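You operate a simulated robot arm through the tools that you are given. There is no shell and no other tool. Be economical: measure what you need, move in short steps, check, and stop when the job is done.

Carry out the task below with a simulated robot arm. There is one attempt and no reset: what you move stays moved.

TASK
Stand the spares crate beside the cream angle. It goes on the side that lies toward x +0.0, y +1.0 (a direction in the base frame), with about 3 cm between them.
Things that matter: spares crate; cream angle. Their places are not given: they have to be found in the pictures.

It is judged by the outcome, as a careful person would: the job done as asked, and still so three seconds after it is handed in. It fails if anything else is knocked over, pushed out of place, dropped, spilled or broken.

THE ROBOT
A 6-joint arm with a two-finger parallel gripper, fixed in place. Base frame: the origin is at the foot of the arm, x ahead of it, y to its left, z up; the work surface is at about z = 0.86. Lengths are in m, angles in rad, forces in N, time in s.
With the tool pointing down near the work surface it reaches from about 0.26 to 0.68 m from the base axis. Its first joint turns from -1.152 to 1.152 rad. Payload 2.9 kg.
Tool frame: the origin (TCP) lies between the finger pads and is the grasp point; the fingertips stand 0.03 m ahead of it; z points along the fingers, y is the line along which they close. The gripper opens to 0.11 m. The fingers are 0.02 m wide and 0.01 m thick; the gripper's body (0.048 by 0.112 m) begins 0.055 m behind the TCP.
Orientation is that of the tool frame in the base frame, as a unit quaternion [x, y, z, w]. With the fingers straight down and closing along the base's y, the tool's x points along the base's -x, its y along +y and its z along -z.

THE INTERFACE
- The arm moves only by the tool nudge_tool. Its argument "increments" is a list of rows, each a list of 3 entries, a list of its own where there are three numbers: the turn, a rotation vector about the tool's x, y, z in rad, then the shift along the tool's x, y, z in m, then the opening in per cent of the stroke, from 0 (shut) to 100 (fully open). In form: [[[rx, ry, rz], [dx, dy, dz], claw], ...]. A call has 1 to 12 rows; each row shifts and turns the commanded pose from where the row before left it, along the tool's axes as they then stand. A row lasts 0.2 s, in which the tool goes at most 0.05 m and 0.15 rad; a call with a longer step from one row to the next is refused whole, and so is a gripper value outside its range. A pose out of reach is approached as far as the arm can. The call stops where the force on the tool passes 40 N (or 10 N more than at its start, if that is more) or the arm is blocked; 0.2 s more then pass. The fingers move at their own pace (about 0.108 m/s each) and stop on an object; they squeeze with about 30 N. The grip force told is the motor's: it shows also when the fingers shut on nothing. Time passes only in rows, and 0.2 s behind the last, so rows that do not move let the fingers close. It gives the time, the measured TCP pose, the force on the tool (base axes), the opening and the grip force at its end, in the units of the frame above (readings bear some noise).
- Cameras (640 x 400 px; columns grow to the right, rows downward): "scene" is fixed at [0.0782, 0.427, 1.3978]; the picture's right is [-0.67, -0.74, 0.00], its down [-0.34, 0.31, -0.89] and it looks along [0.66, -0.59, -0.46] (base axes); focal length 373 px, centre (320, 200). "wrist" rides on the gripper at [-0.036, 0, -0.057] in the tool frame; the picture's right is [0.00, -1.00, 0.00], its down [0.97, 0.00, -0.24] and it looks along [0.24, 0.00, 0.97] (tool axes); focal length 218 px, centre (320, 200).
- snapshot(camera): a new picture of that camera. No time passes.
- probe_pixels(camera, pixels): for up to 12 pixels [column, row] of the newest picture of that camera ("zoom" is the newest enlarged one), the place [x, y, z] in the base frame of the surface seen there, good to about 0.002 m, but the place of the scene camera against the robot may be out by one fixed shift of up to 0.025 m in any direction. No time passes.
- zoom(camera, box): a new picture of the part [left, top, right, bottom] of that camera's present view, enlarged. No time passes.
- close_job(): hands the job in; it is judged then, once.

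Work in short steps. Measure before you move; look again where a grasp or a placing could have gone wrong, and mend it. You have 60 turns and 30 pictures in all, the two below and enlarged ones among them. Open the gripper and draw the arm clear of the work before you hand the job in, unless the task says otherwise; then end with one line.

The tools are called after ">>>" by a JSON object that holds its "op" and its "data". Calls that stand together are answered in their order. nudge_tool: Moves the arm, as the interface text tells. Its arguments: {"type":"object","properties":{"increments":{"type":"array","items":{"type":"array"}}},"required":["increments"]} The other tools are called the same way: snapshot (camera) takes a picture; probe_pixels (camera, pixels) gives the place of the surface under pixels of a picture; zoom (camera, box) takes an enlarged picture of a part of a camera's view; close_job () hands the job in.

At the start:

```text
clock: 0.0
position: [0.3743, -0.1095, 1.1242]
tool_rot: [0.0, 1.0, 0.0, 0.0]
force: [-0.5, 1.0, 1.2]
grip_width: 0.1099
grasp_force: 0.0
```

scene: 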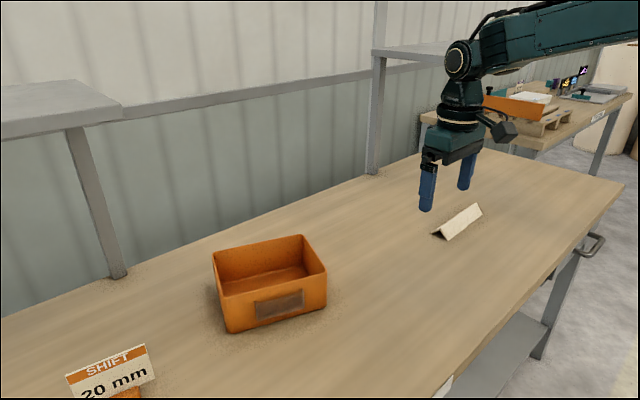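
wrist: 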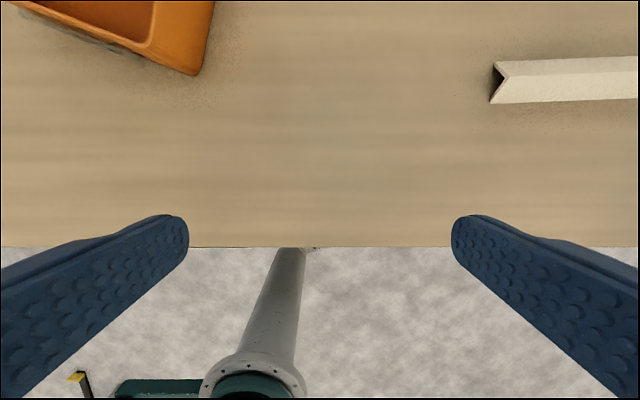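

The scene shows the orange crate at about (270,285) and the cream angle at about (458,221). I'll probe points on both in each picture.

>>> {"op": "probe_pixels", "data": {"camera": "scene", "pixels": [[214, 253], [303, 236], [326, 273], [227, 296], [228, 332], [325, 305], [270, 278], [433, 232], [445, 238], [482, 213], [474, 204], [290, 304]]}}

>>> {"op": "probe_pixels", "data": {"camera": "wrist", "pixels": [[195, 73], [212, 5], [152, 35], [493, 65], [491, 101], [500, 75], [630, 58], [630, 100], [630, 73], [300, 100], [120, 52], [80, 15]]}}

>>> {"op": "zoom", "data": {"camera": "scene", "box": [190, 180, 510, 380]}}

```text
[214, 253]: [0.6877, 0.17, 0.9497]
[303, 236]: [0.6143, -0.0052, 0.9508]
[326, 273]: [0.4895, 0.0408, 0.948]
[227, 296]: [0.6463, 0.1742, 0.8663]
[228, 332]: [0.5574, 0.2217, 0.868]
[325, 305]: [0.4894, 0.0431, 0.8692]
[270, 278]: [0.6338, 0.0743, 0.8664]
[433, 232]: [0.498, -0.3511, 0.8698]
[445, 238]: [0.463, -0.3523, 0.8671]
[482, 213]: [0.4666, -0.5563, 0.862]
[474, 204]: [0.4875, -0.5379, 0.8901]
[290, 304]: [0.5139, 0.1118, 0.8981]
```

```text
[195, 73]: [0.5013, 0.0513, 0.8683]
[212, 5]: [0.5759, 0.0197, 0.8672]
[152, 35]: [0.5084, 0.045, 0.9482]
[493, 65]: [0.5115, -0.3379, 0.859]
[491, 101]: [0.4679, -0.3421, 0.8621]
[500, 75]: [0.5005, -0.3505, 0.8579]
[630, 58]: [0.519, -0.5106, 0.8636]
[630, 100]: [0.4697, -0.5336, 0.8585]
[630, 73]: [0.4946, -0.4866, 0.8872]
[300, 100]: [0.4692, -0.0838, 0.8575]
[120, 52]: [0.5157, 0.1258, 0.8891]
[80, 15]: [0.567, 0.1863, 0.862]
```

```text
2.00 times, centred on (350, 280) of scene
```

zoom: 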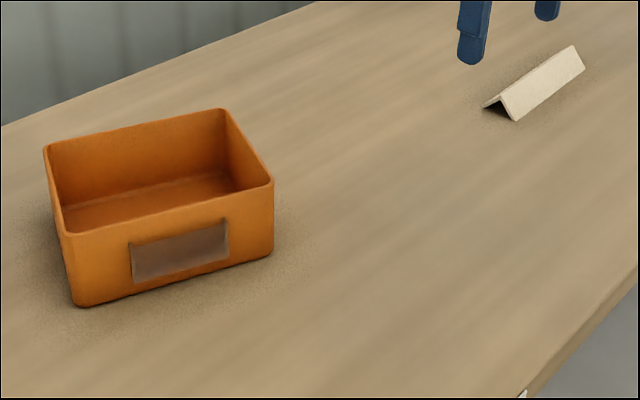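

The angle lies along y (x≈0.465–0.515), and its near end is at y≈-0.34. The crate is about 0.19 × 0.135 × 0.085 m and turned about 21°, so it's too wide to grip across and I'll pinch its front long wall instead. First I move above it and turn toward that wall.

>>> {"op": "nudge_tool", "data": {"increments": [[[0, 0, 0], [-0.02, 0.0367, -0.005], 100], [[0, 0, 0], [-0.02, 0.0367, -0.005], 100], [[0, 0, 0], [-0.02, 0.0367, -0.005], 100], [[0, 0, 0], [-0.02, 0.0367, -0.005], 100], [[0, 0, 0], [-0.02, 0.0367, -0.005], 100], [[0, 0, 0], [-0.02, 0.0367, -0.005], 100], [[0, 0, -0.145], [0, 0, 0], 100], [[0, 0, -0.145], [0, 0, 0], 100], [[0, 0, -0.145], [0, 0, 0], 100], [[0, 0, -0.145], [0, 0, 0], 100], [[0, 0, -0.145], [0, 0, 0], 100], [[0, 0, -0.145], [0, 0, 0], 100]]}}

>>> {"op": "nudge_tool", "data": {"increments": [[[0, 0, -0.145], [0, 0, 0], 100], [[0, 0, -0.145], [0, 0, 0], 100], [[0, 0, 0], [0, 0, 0], 100]]}}

>>> {"op": "snapshot", "data": {"camera": "wrist"}}

```text
clock: 2.6
position: [0.4928, 0.1105, 1.1556]
tool_rot: [-0.423, 0.906, 0.0, 0.0]
force: [0.8, 0.3, -0.2]
grip_width: 0.1102
grasp_force: 0.0
```

```text
clock: 3.4
position: [0.4938, 0.1107, 1.1556]
tool_rot: [-0.549, 0.836, -0.001, 0.0]
force: [-0.1, 1.2, 0.6]
grip_width: 0.1099
grasp_force: 0.1
```

```text
26 pictures are left
```

wrist: 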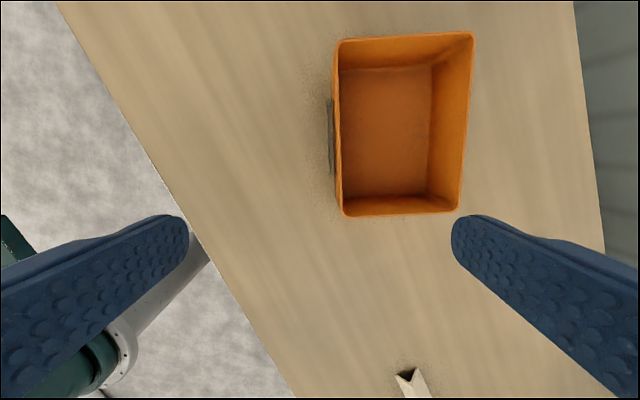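

The crate appears almost upright in the picture: front wall from (337,45) to (343,212), opposite wall from (472,35) to (460,210). I'll probe its rim and the angle.

>>> {"op": "probe_pixels", "data": {"camera": "wrist", "pixels": [[336, 46], [341, 208], [338, 130], [336, 130], [340, 130], [472, 38], [462, 205], [400, 215], [400, 37], [385, 130], [343, 130], [334, 130]]}}

>>> {"op": "zoom", "data": {"camera": "wrist", "box": [310, 20, 490, 230]}}

>>> {"op": "probe_pixels", "data": {"camera": "wrist", "pixels": [[397, 376], [403, 394], [416, 369], [412, 378], [429, 392], [420, 385]]}}

```text
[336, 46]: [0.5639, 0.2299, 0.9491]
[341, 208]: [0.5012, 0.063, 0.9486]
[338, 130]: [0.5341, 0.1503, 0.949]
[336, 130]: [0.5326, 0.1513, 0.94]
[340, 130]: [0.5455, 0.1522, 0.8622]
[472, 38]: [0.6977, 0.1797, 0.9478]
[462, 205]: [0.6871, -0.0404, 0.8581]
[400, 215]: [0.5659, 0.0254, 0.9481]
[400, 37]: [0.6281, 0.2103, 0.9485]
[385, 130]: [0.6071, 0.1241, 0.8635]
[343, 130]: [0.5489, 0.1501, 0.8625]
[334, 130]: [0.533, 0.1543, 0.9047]
```

```text
1.90 times, centred on (400, 125) of wrist
```

zoom: 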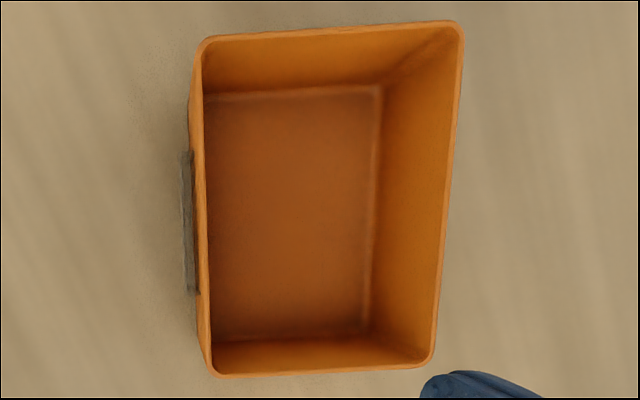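

```text
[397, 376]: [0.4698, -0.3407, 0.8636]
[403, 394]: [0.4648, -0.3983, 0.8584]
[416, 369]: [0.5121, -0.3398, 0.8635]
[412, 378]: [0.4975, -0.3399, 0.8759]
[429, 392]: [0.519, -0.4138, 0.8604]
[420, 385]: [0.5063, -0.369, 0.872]
```

The front wall's rim runs along direction (0.352, 0.936) at z≈0.949. I'll line up on its middle at (0.5315, 0.142), stop above the rim, and look.

>>> {"op": "nudge_tool", "data": {"increments": [[[0, 0, -0.05], [0, 0, 0], 100], [[0, 0, 0], [-0.0213, -0.0122, 0], 100], [[0, 0, 0], [-0.0213, -0.0121, 0], 100], [[0, 0, 0], [0, 0, 0.035], 100], [[0, 0, 0], [0, 0, 0.035], 100], [[0, 0, 0], [0, 0, 0.035], 100], [[0, 0, 0], [0, 0, 0.035], 100], [[0, 0, 0], [0, 0, 0], 100]]}}

>>> {"op": "snapshot", "data": {"camera": "wrist"}}

>>> {"op": "snapshot", "data": {"camera": "scene"}}

```text
clock: 5.2
position: [0.5319, 0.1417, 1.0132]
tool_rot: [-0.568, 0.823, 0.0, 0.0]
force: [0.3, 0.0, 0.1]
grip_width: 0.1102
grasp_force: 0.0
```

```text
24 pictures are left
```

wrist: 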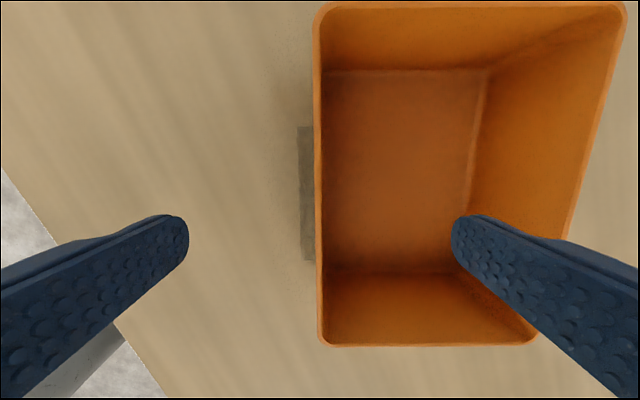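

```text
23 pictures are left
```

scene: 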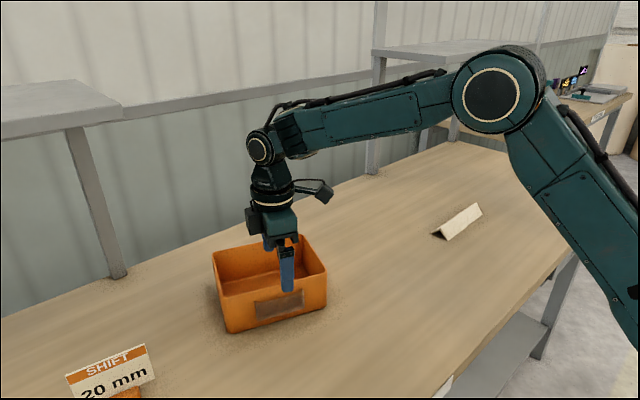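

The wall is centred at column ~318. I'll measure the label, rim, and inner finger clearance before descending.

>>> {"op": "probe_pixels", "data": {"camera": "wrist", "pixels": [[300, 190], [306, 190], [312, 190], [315, 190], [318, 190], [321, 190], [330, 190], [318, 20], [321, 335], [430, 345], [575, 185], [420, 5]]}}

```text
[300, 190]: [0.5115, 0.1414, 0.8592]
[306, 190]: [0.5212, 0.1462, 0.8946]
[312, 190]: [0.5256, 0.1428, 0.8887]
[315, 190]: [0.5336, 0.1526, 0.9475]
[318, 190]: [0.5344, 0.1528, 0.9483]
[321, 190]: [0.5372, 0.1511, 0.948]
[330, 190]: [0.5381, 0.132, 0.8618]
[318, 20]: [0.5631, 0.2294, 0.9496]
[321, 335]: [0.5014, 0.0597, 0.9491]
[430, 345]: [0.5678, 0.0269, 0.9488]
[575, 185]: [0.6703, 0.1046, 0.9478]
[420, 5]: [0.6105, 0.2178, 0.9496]
```

The label pocket stands about 8 mm proud, so I shift 4 mm outward. Then I descend to z≈0.915 so the pads take both the pocket and the wall.

>>> {"op": "nudge_tool", "data": {"increments": [[[0, 0, 0], [-0.002, 0.004, 0.02], 100], [[0, 0, 0], [0, 0, 0.026], 100], [[0, 0, 0], [0, 0, 0.026], 100], [[0, 0, 0], [0, 0, 0.026], 100], [[0, 0, 0], [0, 0, 0], 100]]}}

>>> {"op": "snapshot", "data": {"camera": "scene"}}

```text
clock: 6.4
position: [0.5276, 0.145, 0.9166]
tool_rot: [-0.568, 0.823, 0.0, 0.001]
force: [-0.4, 0.5, -0.2]
grip_width: 0.1102
grasp_force: 0.1
```

```text
22 pictures are left
```

scene: 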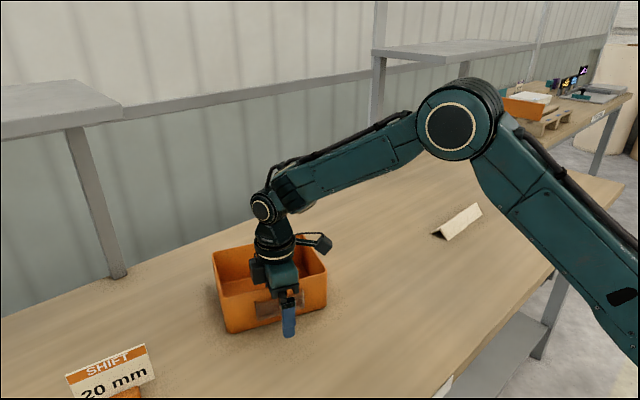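

The descent met no contact and the fingers straddle the wall. I close the gripper.

>>> {"op": "nudge_tool", "data": {"increments": [[[0, 0, 0], [0, 0, 0], 50], [[0, 0, 0], [0, 0, 0], 20], [[0, 0, 0], [0, 0, 0], 0], [[0, 0, 0], [0, 0, 0], 0], [[0, 0, 0], [0, 0, 0], 0]]}}

>>> {"op": "snapshot", "data": {"camera": "wrist"}}

```text
clock: 7.6
position: [0.5281, 0.1461, 0.9176]
tool_rot: [-0.568, 0.823, -0.001, 0.0]
force: [0.0, 0.4, -0.1]
grip_width: 0.0148
grasp_force: 29.9
```

```text
21 pictures are left
```

wrist: 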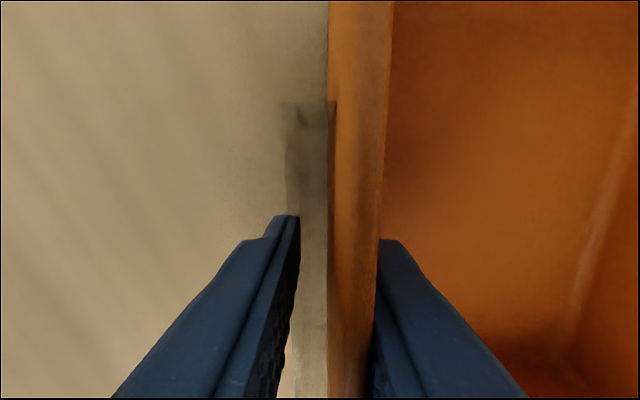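

The pads hold the wall and pocket at 0.0148 m wide with 29.9 N. I lift slowly by 4 cm and check.

>>> {"op": "nudge_tool", "data": {"increments": [[[0, 0, 0], [0, 0, -0.01], 0], [[0, 0, 0], [0, 0, -0.01], 0], [[0, 0, 0], [0, 0, -0.01], 0], [[0, 0, 0], [0, 0, -0.01], 0], [[0, 0, 0], [0, 0, 0], 0]]}}

>>> {"op": "snapshot", "data": {"camera": "scene"}}

>>> {"op": "snapshot", "data": {"camera": "wrist"}}

```text
clock: 8.8
position: [0.5268, 0.1444, 0.9571]
tool_rot: [-0.569, 0.822, 0.0, 0.0]
force: [-0.9, 0.7, -4.0]
grip_width: 0.0148
grasp_force: 29.6
```

```text
20 pictures are left
```

scene: 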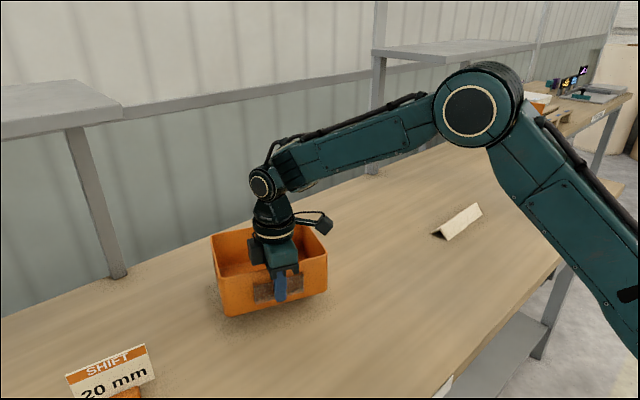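

```text
19 pictures are left
```

wrist: 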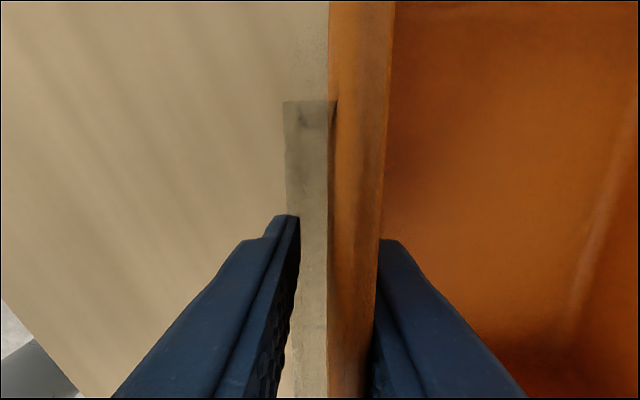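

The crate hangs level and weighs about 0.4 kg. I turn it 20.6° to square it with the base axes, then carry it toward −y and stop short of the angle to measure.

>>> {"op": "nudge_tool", "data": {"increments": [[[0, 0, -0.09], [0, 0, -0.005], 0], [[0, 0, -0.09], [0, 0, -0.005], 0], [[0, 0, -0.09], [0, 0, 0], 0], [[0, 0, -0.09], [0, 0, 0], 0], [[0, 0, 0], [0, 0, 0], 0]]}}

>>> {"op": "nudge_tool", "data": {"increments": [[[0, 0, 0], [0.01, 0.004, 0], 0], [[0, 0, 0], [0.02, 0.0075, 0], 0], [[0, 0, 0], [0.03, 0.01, 0], 0], [[0, 0, 0], [0.035, 0.0125, 0], 0], [[0, 0, 0], [0.035, 0.0125, 0], 0], [[0, 0, 0], [0.035, 0.0125, 0], 0], [[0, 0, 0], [0.035, 0.0125, 0], 0], [[0, 0, 0], [0.035, 0.0125, 0], 0], [[0, 0, 0], [0.035, 0.0125, 0], 0], [[0, 0, 0], [0.025, 0.01, 0], 0], [[0, 0, 0], [0.015, 0.004, 0], 0], [[0, 0, 0], [0, 0, 0], 0]]}}

>>> {"op": "snapshot", "data": {"camera": "scene"}}

>>> {"op": "snapshot", "data": {"camera": "wrist"}}

```text
clock: 10.0
position: [0.528, 0.1448, 0.9675]
tool_rot: [0.708, -0.706, -0.001, 0.0]
force: [-0.3, 0.2, -3.9]
grip_width: 0.0149
grasp_force: 30.3
```

```text
clock: 12.6
position: [0.4182, -0.1652, 0.969]
tool_rot: [0.707, -0.707, 0.0, -0.001]
force: [0.7, 0.6, -3.1]
grip_width: 0.0149
grasp_force: 30.3
```

```text
18 pictures are left
```

scene: 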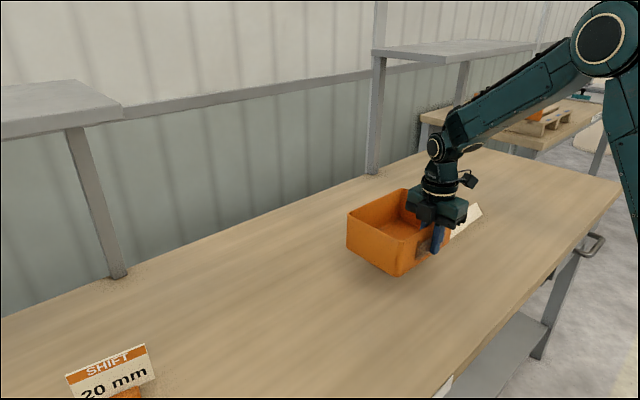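

```text
17 pictures are left
```

wrist: 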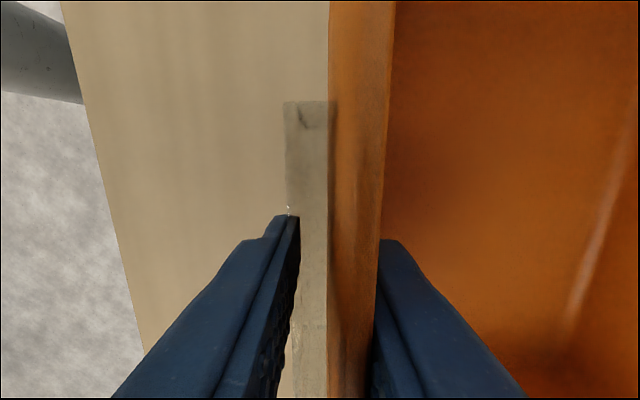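

I check the crate's squareness and its offset from the TCP with scene probes (known camera shift ≈ +0.010, +0.010).

>>> {"op": "probe_pixels", "data": {"camera": "scene", "pixels": [[349, 214], [370, 226], [390, 239], [398, 245], [360, 230], [390, 255], [350, 240], [398, 270], [402, 190], [375, 202], [415, 233], [420, 250]]}}

>>> {"op": "zoom", "data": {"camera": "scene", "box": [330, 160, 490, 290]}}

```text
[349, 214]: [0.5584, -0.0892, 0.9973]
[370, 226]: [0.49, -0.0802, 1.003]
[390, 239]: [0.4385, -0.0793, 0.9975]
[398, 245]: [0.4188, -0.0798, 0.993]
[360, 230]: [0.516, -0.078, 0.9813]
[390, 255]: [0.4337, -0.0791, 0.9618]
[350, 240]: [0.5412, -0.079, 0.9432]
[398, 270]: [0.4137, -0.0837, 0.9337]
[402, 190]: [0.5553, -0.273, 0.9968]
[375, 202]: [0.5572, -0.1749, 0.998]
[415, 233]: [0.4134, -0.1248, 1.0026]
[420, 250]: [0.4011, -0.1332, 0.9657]
```

```text
3.08 times, centred on (410, 225) of scene
```

zoom: 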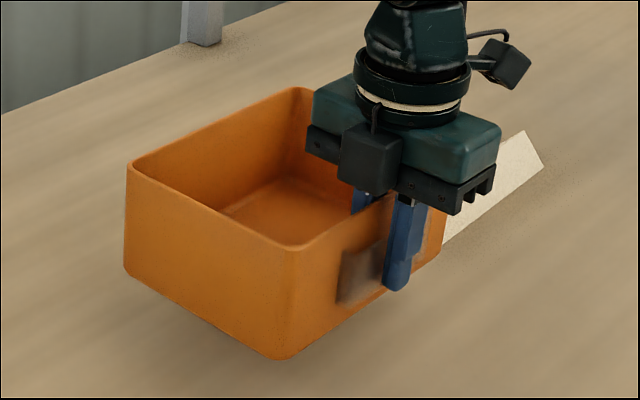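

Crate is square: its +y face is at true y≈-0.069 and its −y face ≈-0.265, centred at x≈0.495. I move 4.5 cm further in −y to leave a 3 cm gap to the end at -0.340, then lower it gently.

>>> {"op": "nudge_tool", "data": {"increments": [[[0, 0, 0], [0.015, 0.001, 0], 0], [[0, 0, 0], [0.015, 0.001, 0], 0], [[0, 0, 0], [0.015, 0.001, 0], 0], [[0, 0, 0], [0, 0, 0], 0], [[0, 0, 0], [0, 0, 0.01], 0], [[0, 0, 0], [0, 0, 0.01], 0], [[0, 0, 0], [0, 0, 0.01], 0], [[0, 0, 0], [0, 0, 0.01], 0], [[0, 0, 0], [0, 0, 0.005], 0], [[0, 0, 0], [0, 0, 0], 0]]}}

>>> {"op": "snapshot", "data": {"camera": "scene"}}

```text
clock: 14.8
position: [0.413, -0.2106, 0.9223]
tool_rot: [-0.707, 0.707, 0.0, 0.001]
force: [-0.2, -0.5, -4.1]
grip_width: 0.0145
grasp_force: 29.9
```

```text
15 pictures are left
```

scene: 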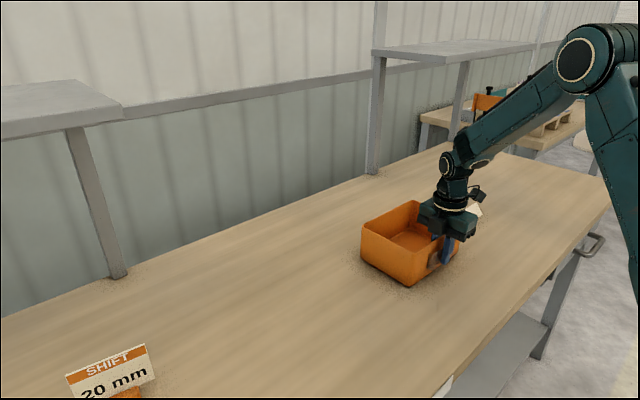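

The force is still -4 N, so the crate hangs about 5 mm above the bench. I lower it in small steps.

>>> {"op": "nudge_tool", "data": {"increments": [[[0, 0, 0], [0, 0, 0.002], 0], [[0, 0, 0], [0, 0, 0.002], 0], [[0, 0, 0], [0, 0, 0.001], 0], [[0, 0, 0], [0, 0, 0], 0]]}}

```text
clock: 15.8
position: [0.414, -0.2093, 0.9171]
tool_rot: [0.707, -0.707, 0.001, 0.0]
force: [-2.8, -1.3, 6.7]
grip_width: 0.0145
grasp_force: 29.9
```

The force is now +6.7 N, so the crate is on the bench. I open the gripper and rise straight up.

>>> {"op": "nudge_tool", "data": {"increments": [[[0, 0, 0], [0, 0, 0], 25], [[0, 0, 0], [0, 0, 0], 50], [[0, 0, 0], [0, 0, 0], 70], [[0, 0, 0], [0, 0, 0], 70], [[0, 0, 0], [0, 0, -0.02], 70], [[0, 0, 0], [0, 0, -0.03], 70], [[0, 0, 0], [0, 0, -0.04], 70], [[0, 0, 0], [0, 0, -0.04], 70], [[0, 0, 0], [0, 0, -0.04], 70], [[0, 0, 0], [0, 0, -0.04], 70], [[0, 0, 0], [0, 0, -0.02], 70], [[0, 0, 0], [0, 0, 0], 70]]}}

>>> {"op": "snapshot", "data": {"camera": "wrist"}}

>>> {"op": "snapshot", "data": {"camera": "scene"}}

```text
clock: 18.4
position: [0.4142, -0.2101, 1.1481]
tool_rot: [-0.707, 0.707, 0.0, 0.0]
force: [0.7, -0.6, -0.2]
grip_width: 0.0769
grasp_force: 0.1
```

```text
14 pictures are left
```

wrist: 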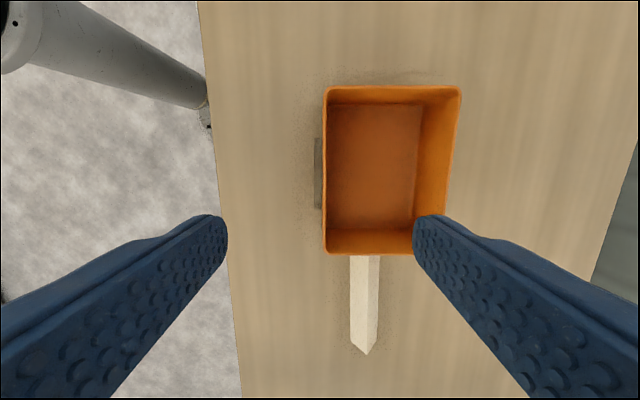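

```text
13 pictures are left
```

scene: 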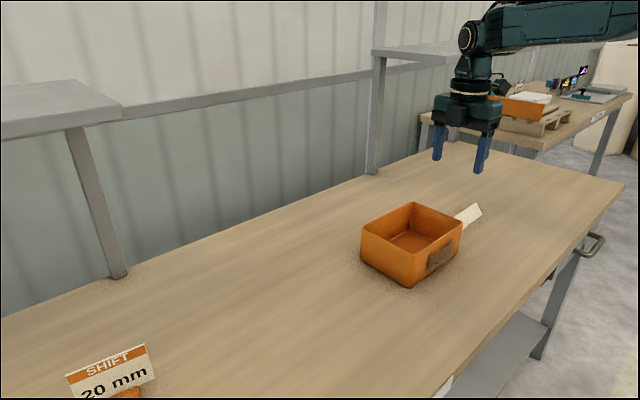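

The crate stands upright. The wrist view hides the gap behind the rim, so I move the tool over the angle to see it.

>>> {"op": "nudge_tool", "data": {"increments": [[[0, 0, 0], [0.04, 0, 0], 70], [[0, 0, 0], [0.04, 0, 0], 70], [[0, 0, 0], [0.04, 0, 0], 70], [[0, 0, 0], [0.04, 0, 0], 70], [[0, 0, 0], [0, 0, 0], 70]]}}

>>> {"op": "snapshot", "data": {"camera": "wrist"}}

```text
clock: 19.6
position: [0.4151, -0.3716, 1.148]
tool_rot: [0.707, -0.707, 0.0, 0.0]
force: [0.2, -0.4, 0.1]
grip_width: 0.077
grasp_force: 0.1
```

```text
12 pictures are left
```

wrist: 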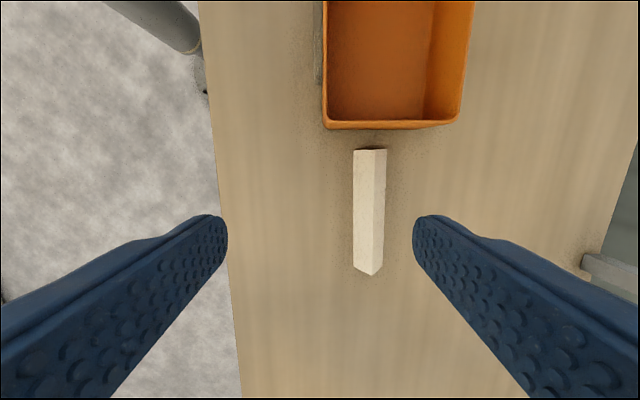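

>>> {"op": "probe_pixels", "data": {"camera": "wrist", "pixels": [[330, 126], [370, 128], [410, 127], [450, 121], [360, 152], [370, 151], [380, 151], [326, 60], [466, 60], [370, 130], [356, 153], [370, 270]]}}

>>> {"op": "zoom", "data": {"camera": "wrist", "box": [300, 80, 480, 190]}}

```text
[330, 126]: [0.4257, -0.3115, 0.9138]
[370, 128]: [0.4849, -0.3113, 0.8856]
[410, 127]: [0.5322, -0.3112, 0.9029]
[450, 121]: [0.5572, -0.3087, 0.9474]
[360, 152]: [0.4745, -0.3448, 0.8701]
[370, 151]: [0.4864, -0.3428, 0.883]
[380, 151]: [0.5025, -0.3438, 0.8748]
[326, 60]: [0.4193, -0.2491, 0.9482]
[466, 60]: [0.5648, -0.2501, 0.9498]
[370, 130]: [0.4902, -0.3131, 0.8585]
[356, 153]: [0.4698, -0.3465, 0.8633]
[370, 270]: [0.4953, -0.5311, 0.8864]
```

```text
3.56 times, centred on (390, 135) of wrist
```

zoom: 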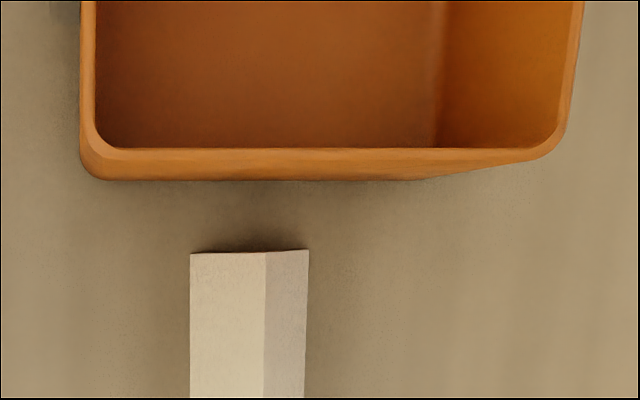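

The crate's face is at y≈-0.311 and the angle's end at ≈-0.341, a gap of about 3 cm. The crate is square and centred at x≈0.492, and the gripper is open and well above the work, so I hand the job in.

>>> {"op": "close_job", "data": {}}

```text
The job is handed in.
```

The spares crate now stands upright on the +y side of the cream angle, squared to it, with a measured gap of about 3 cm.
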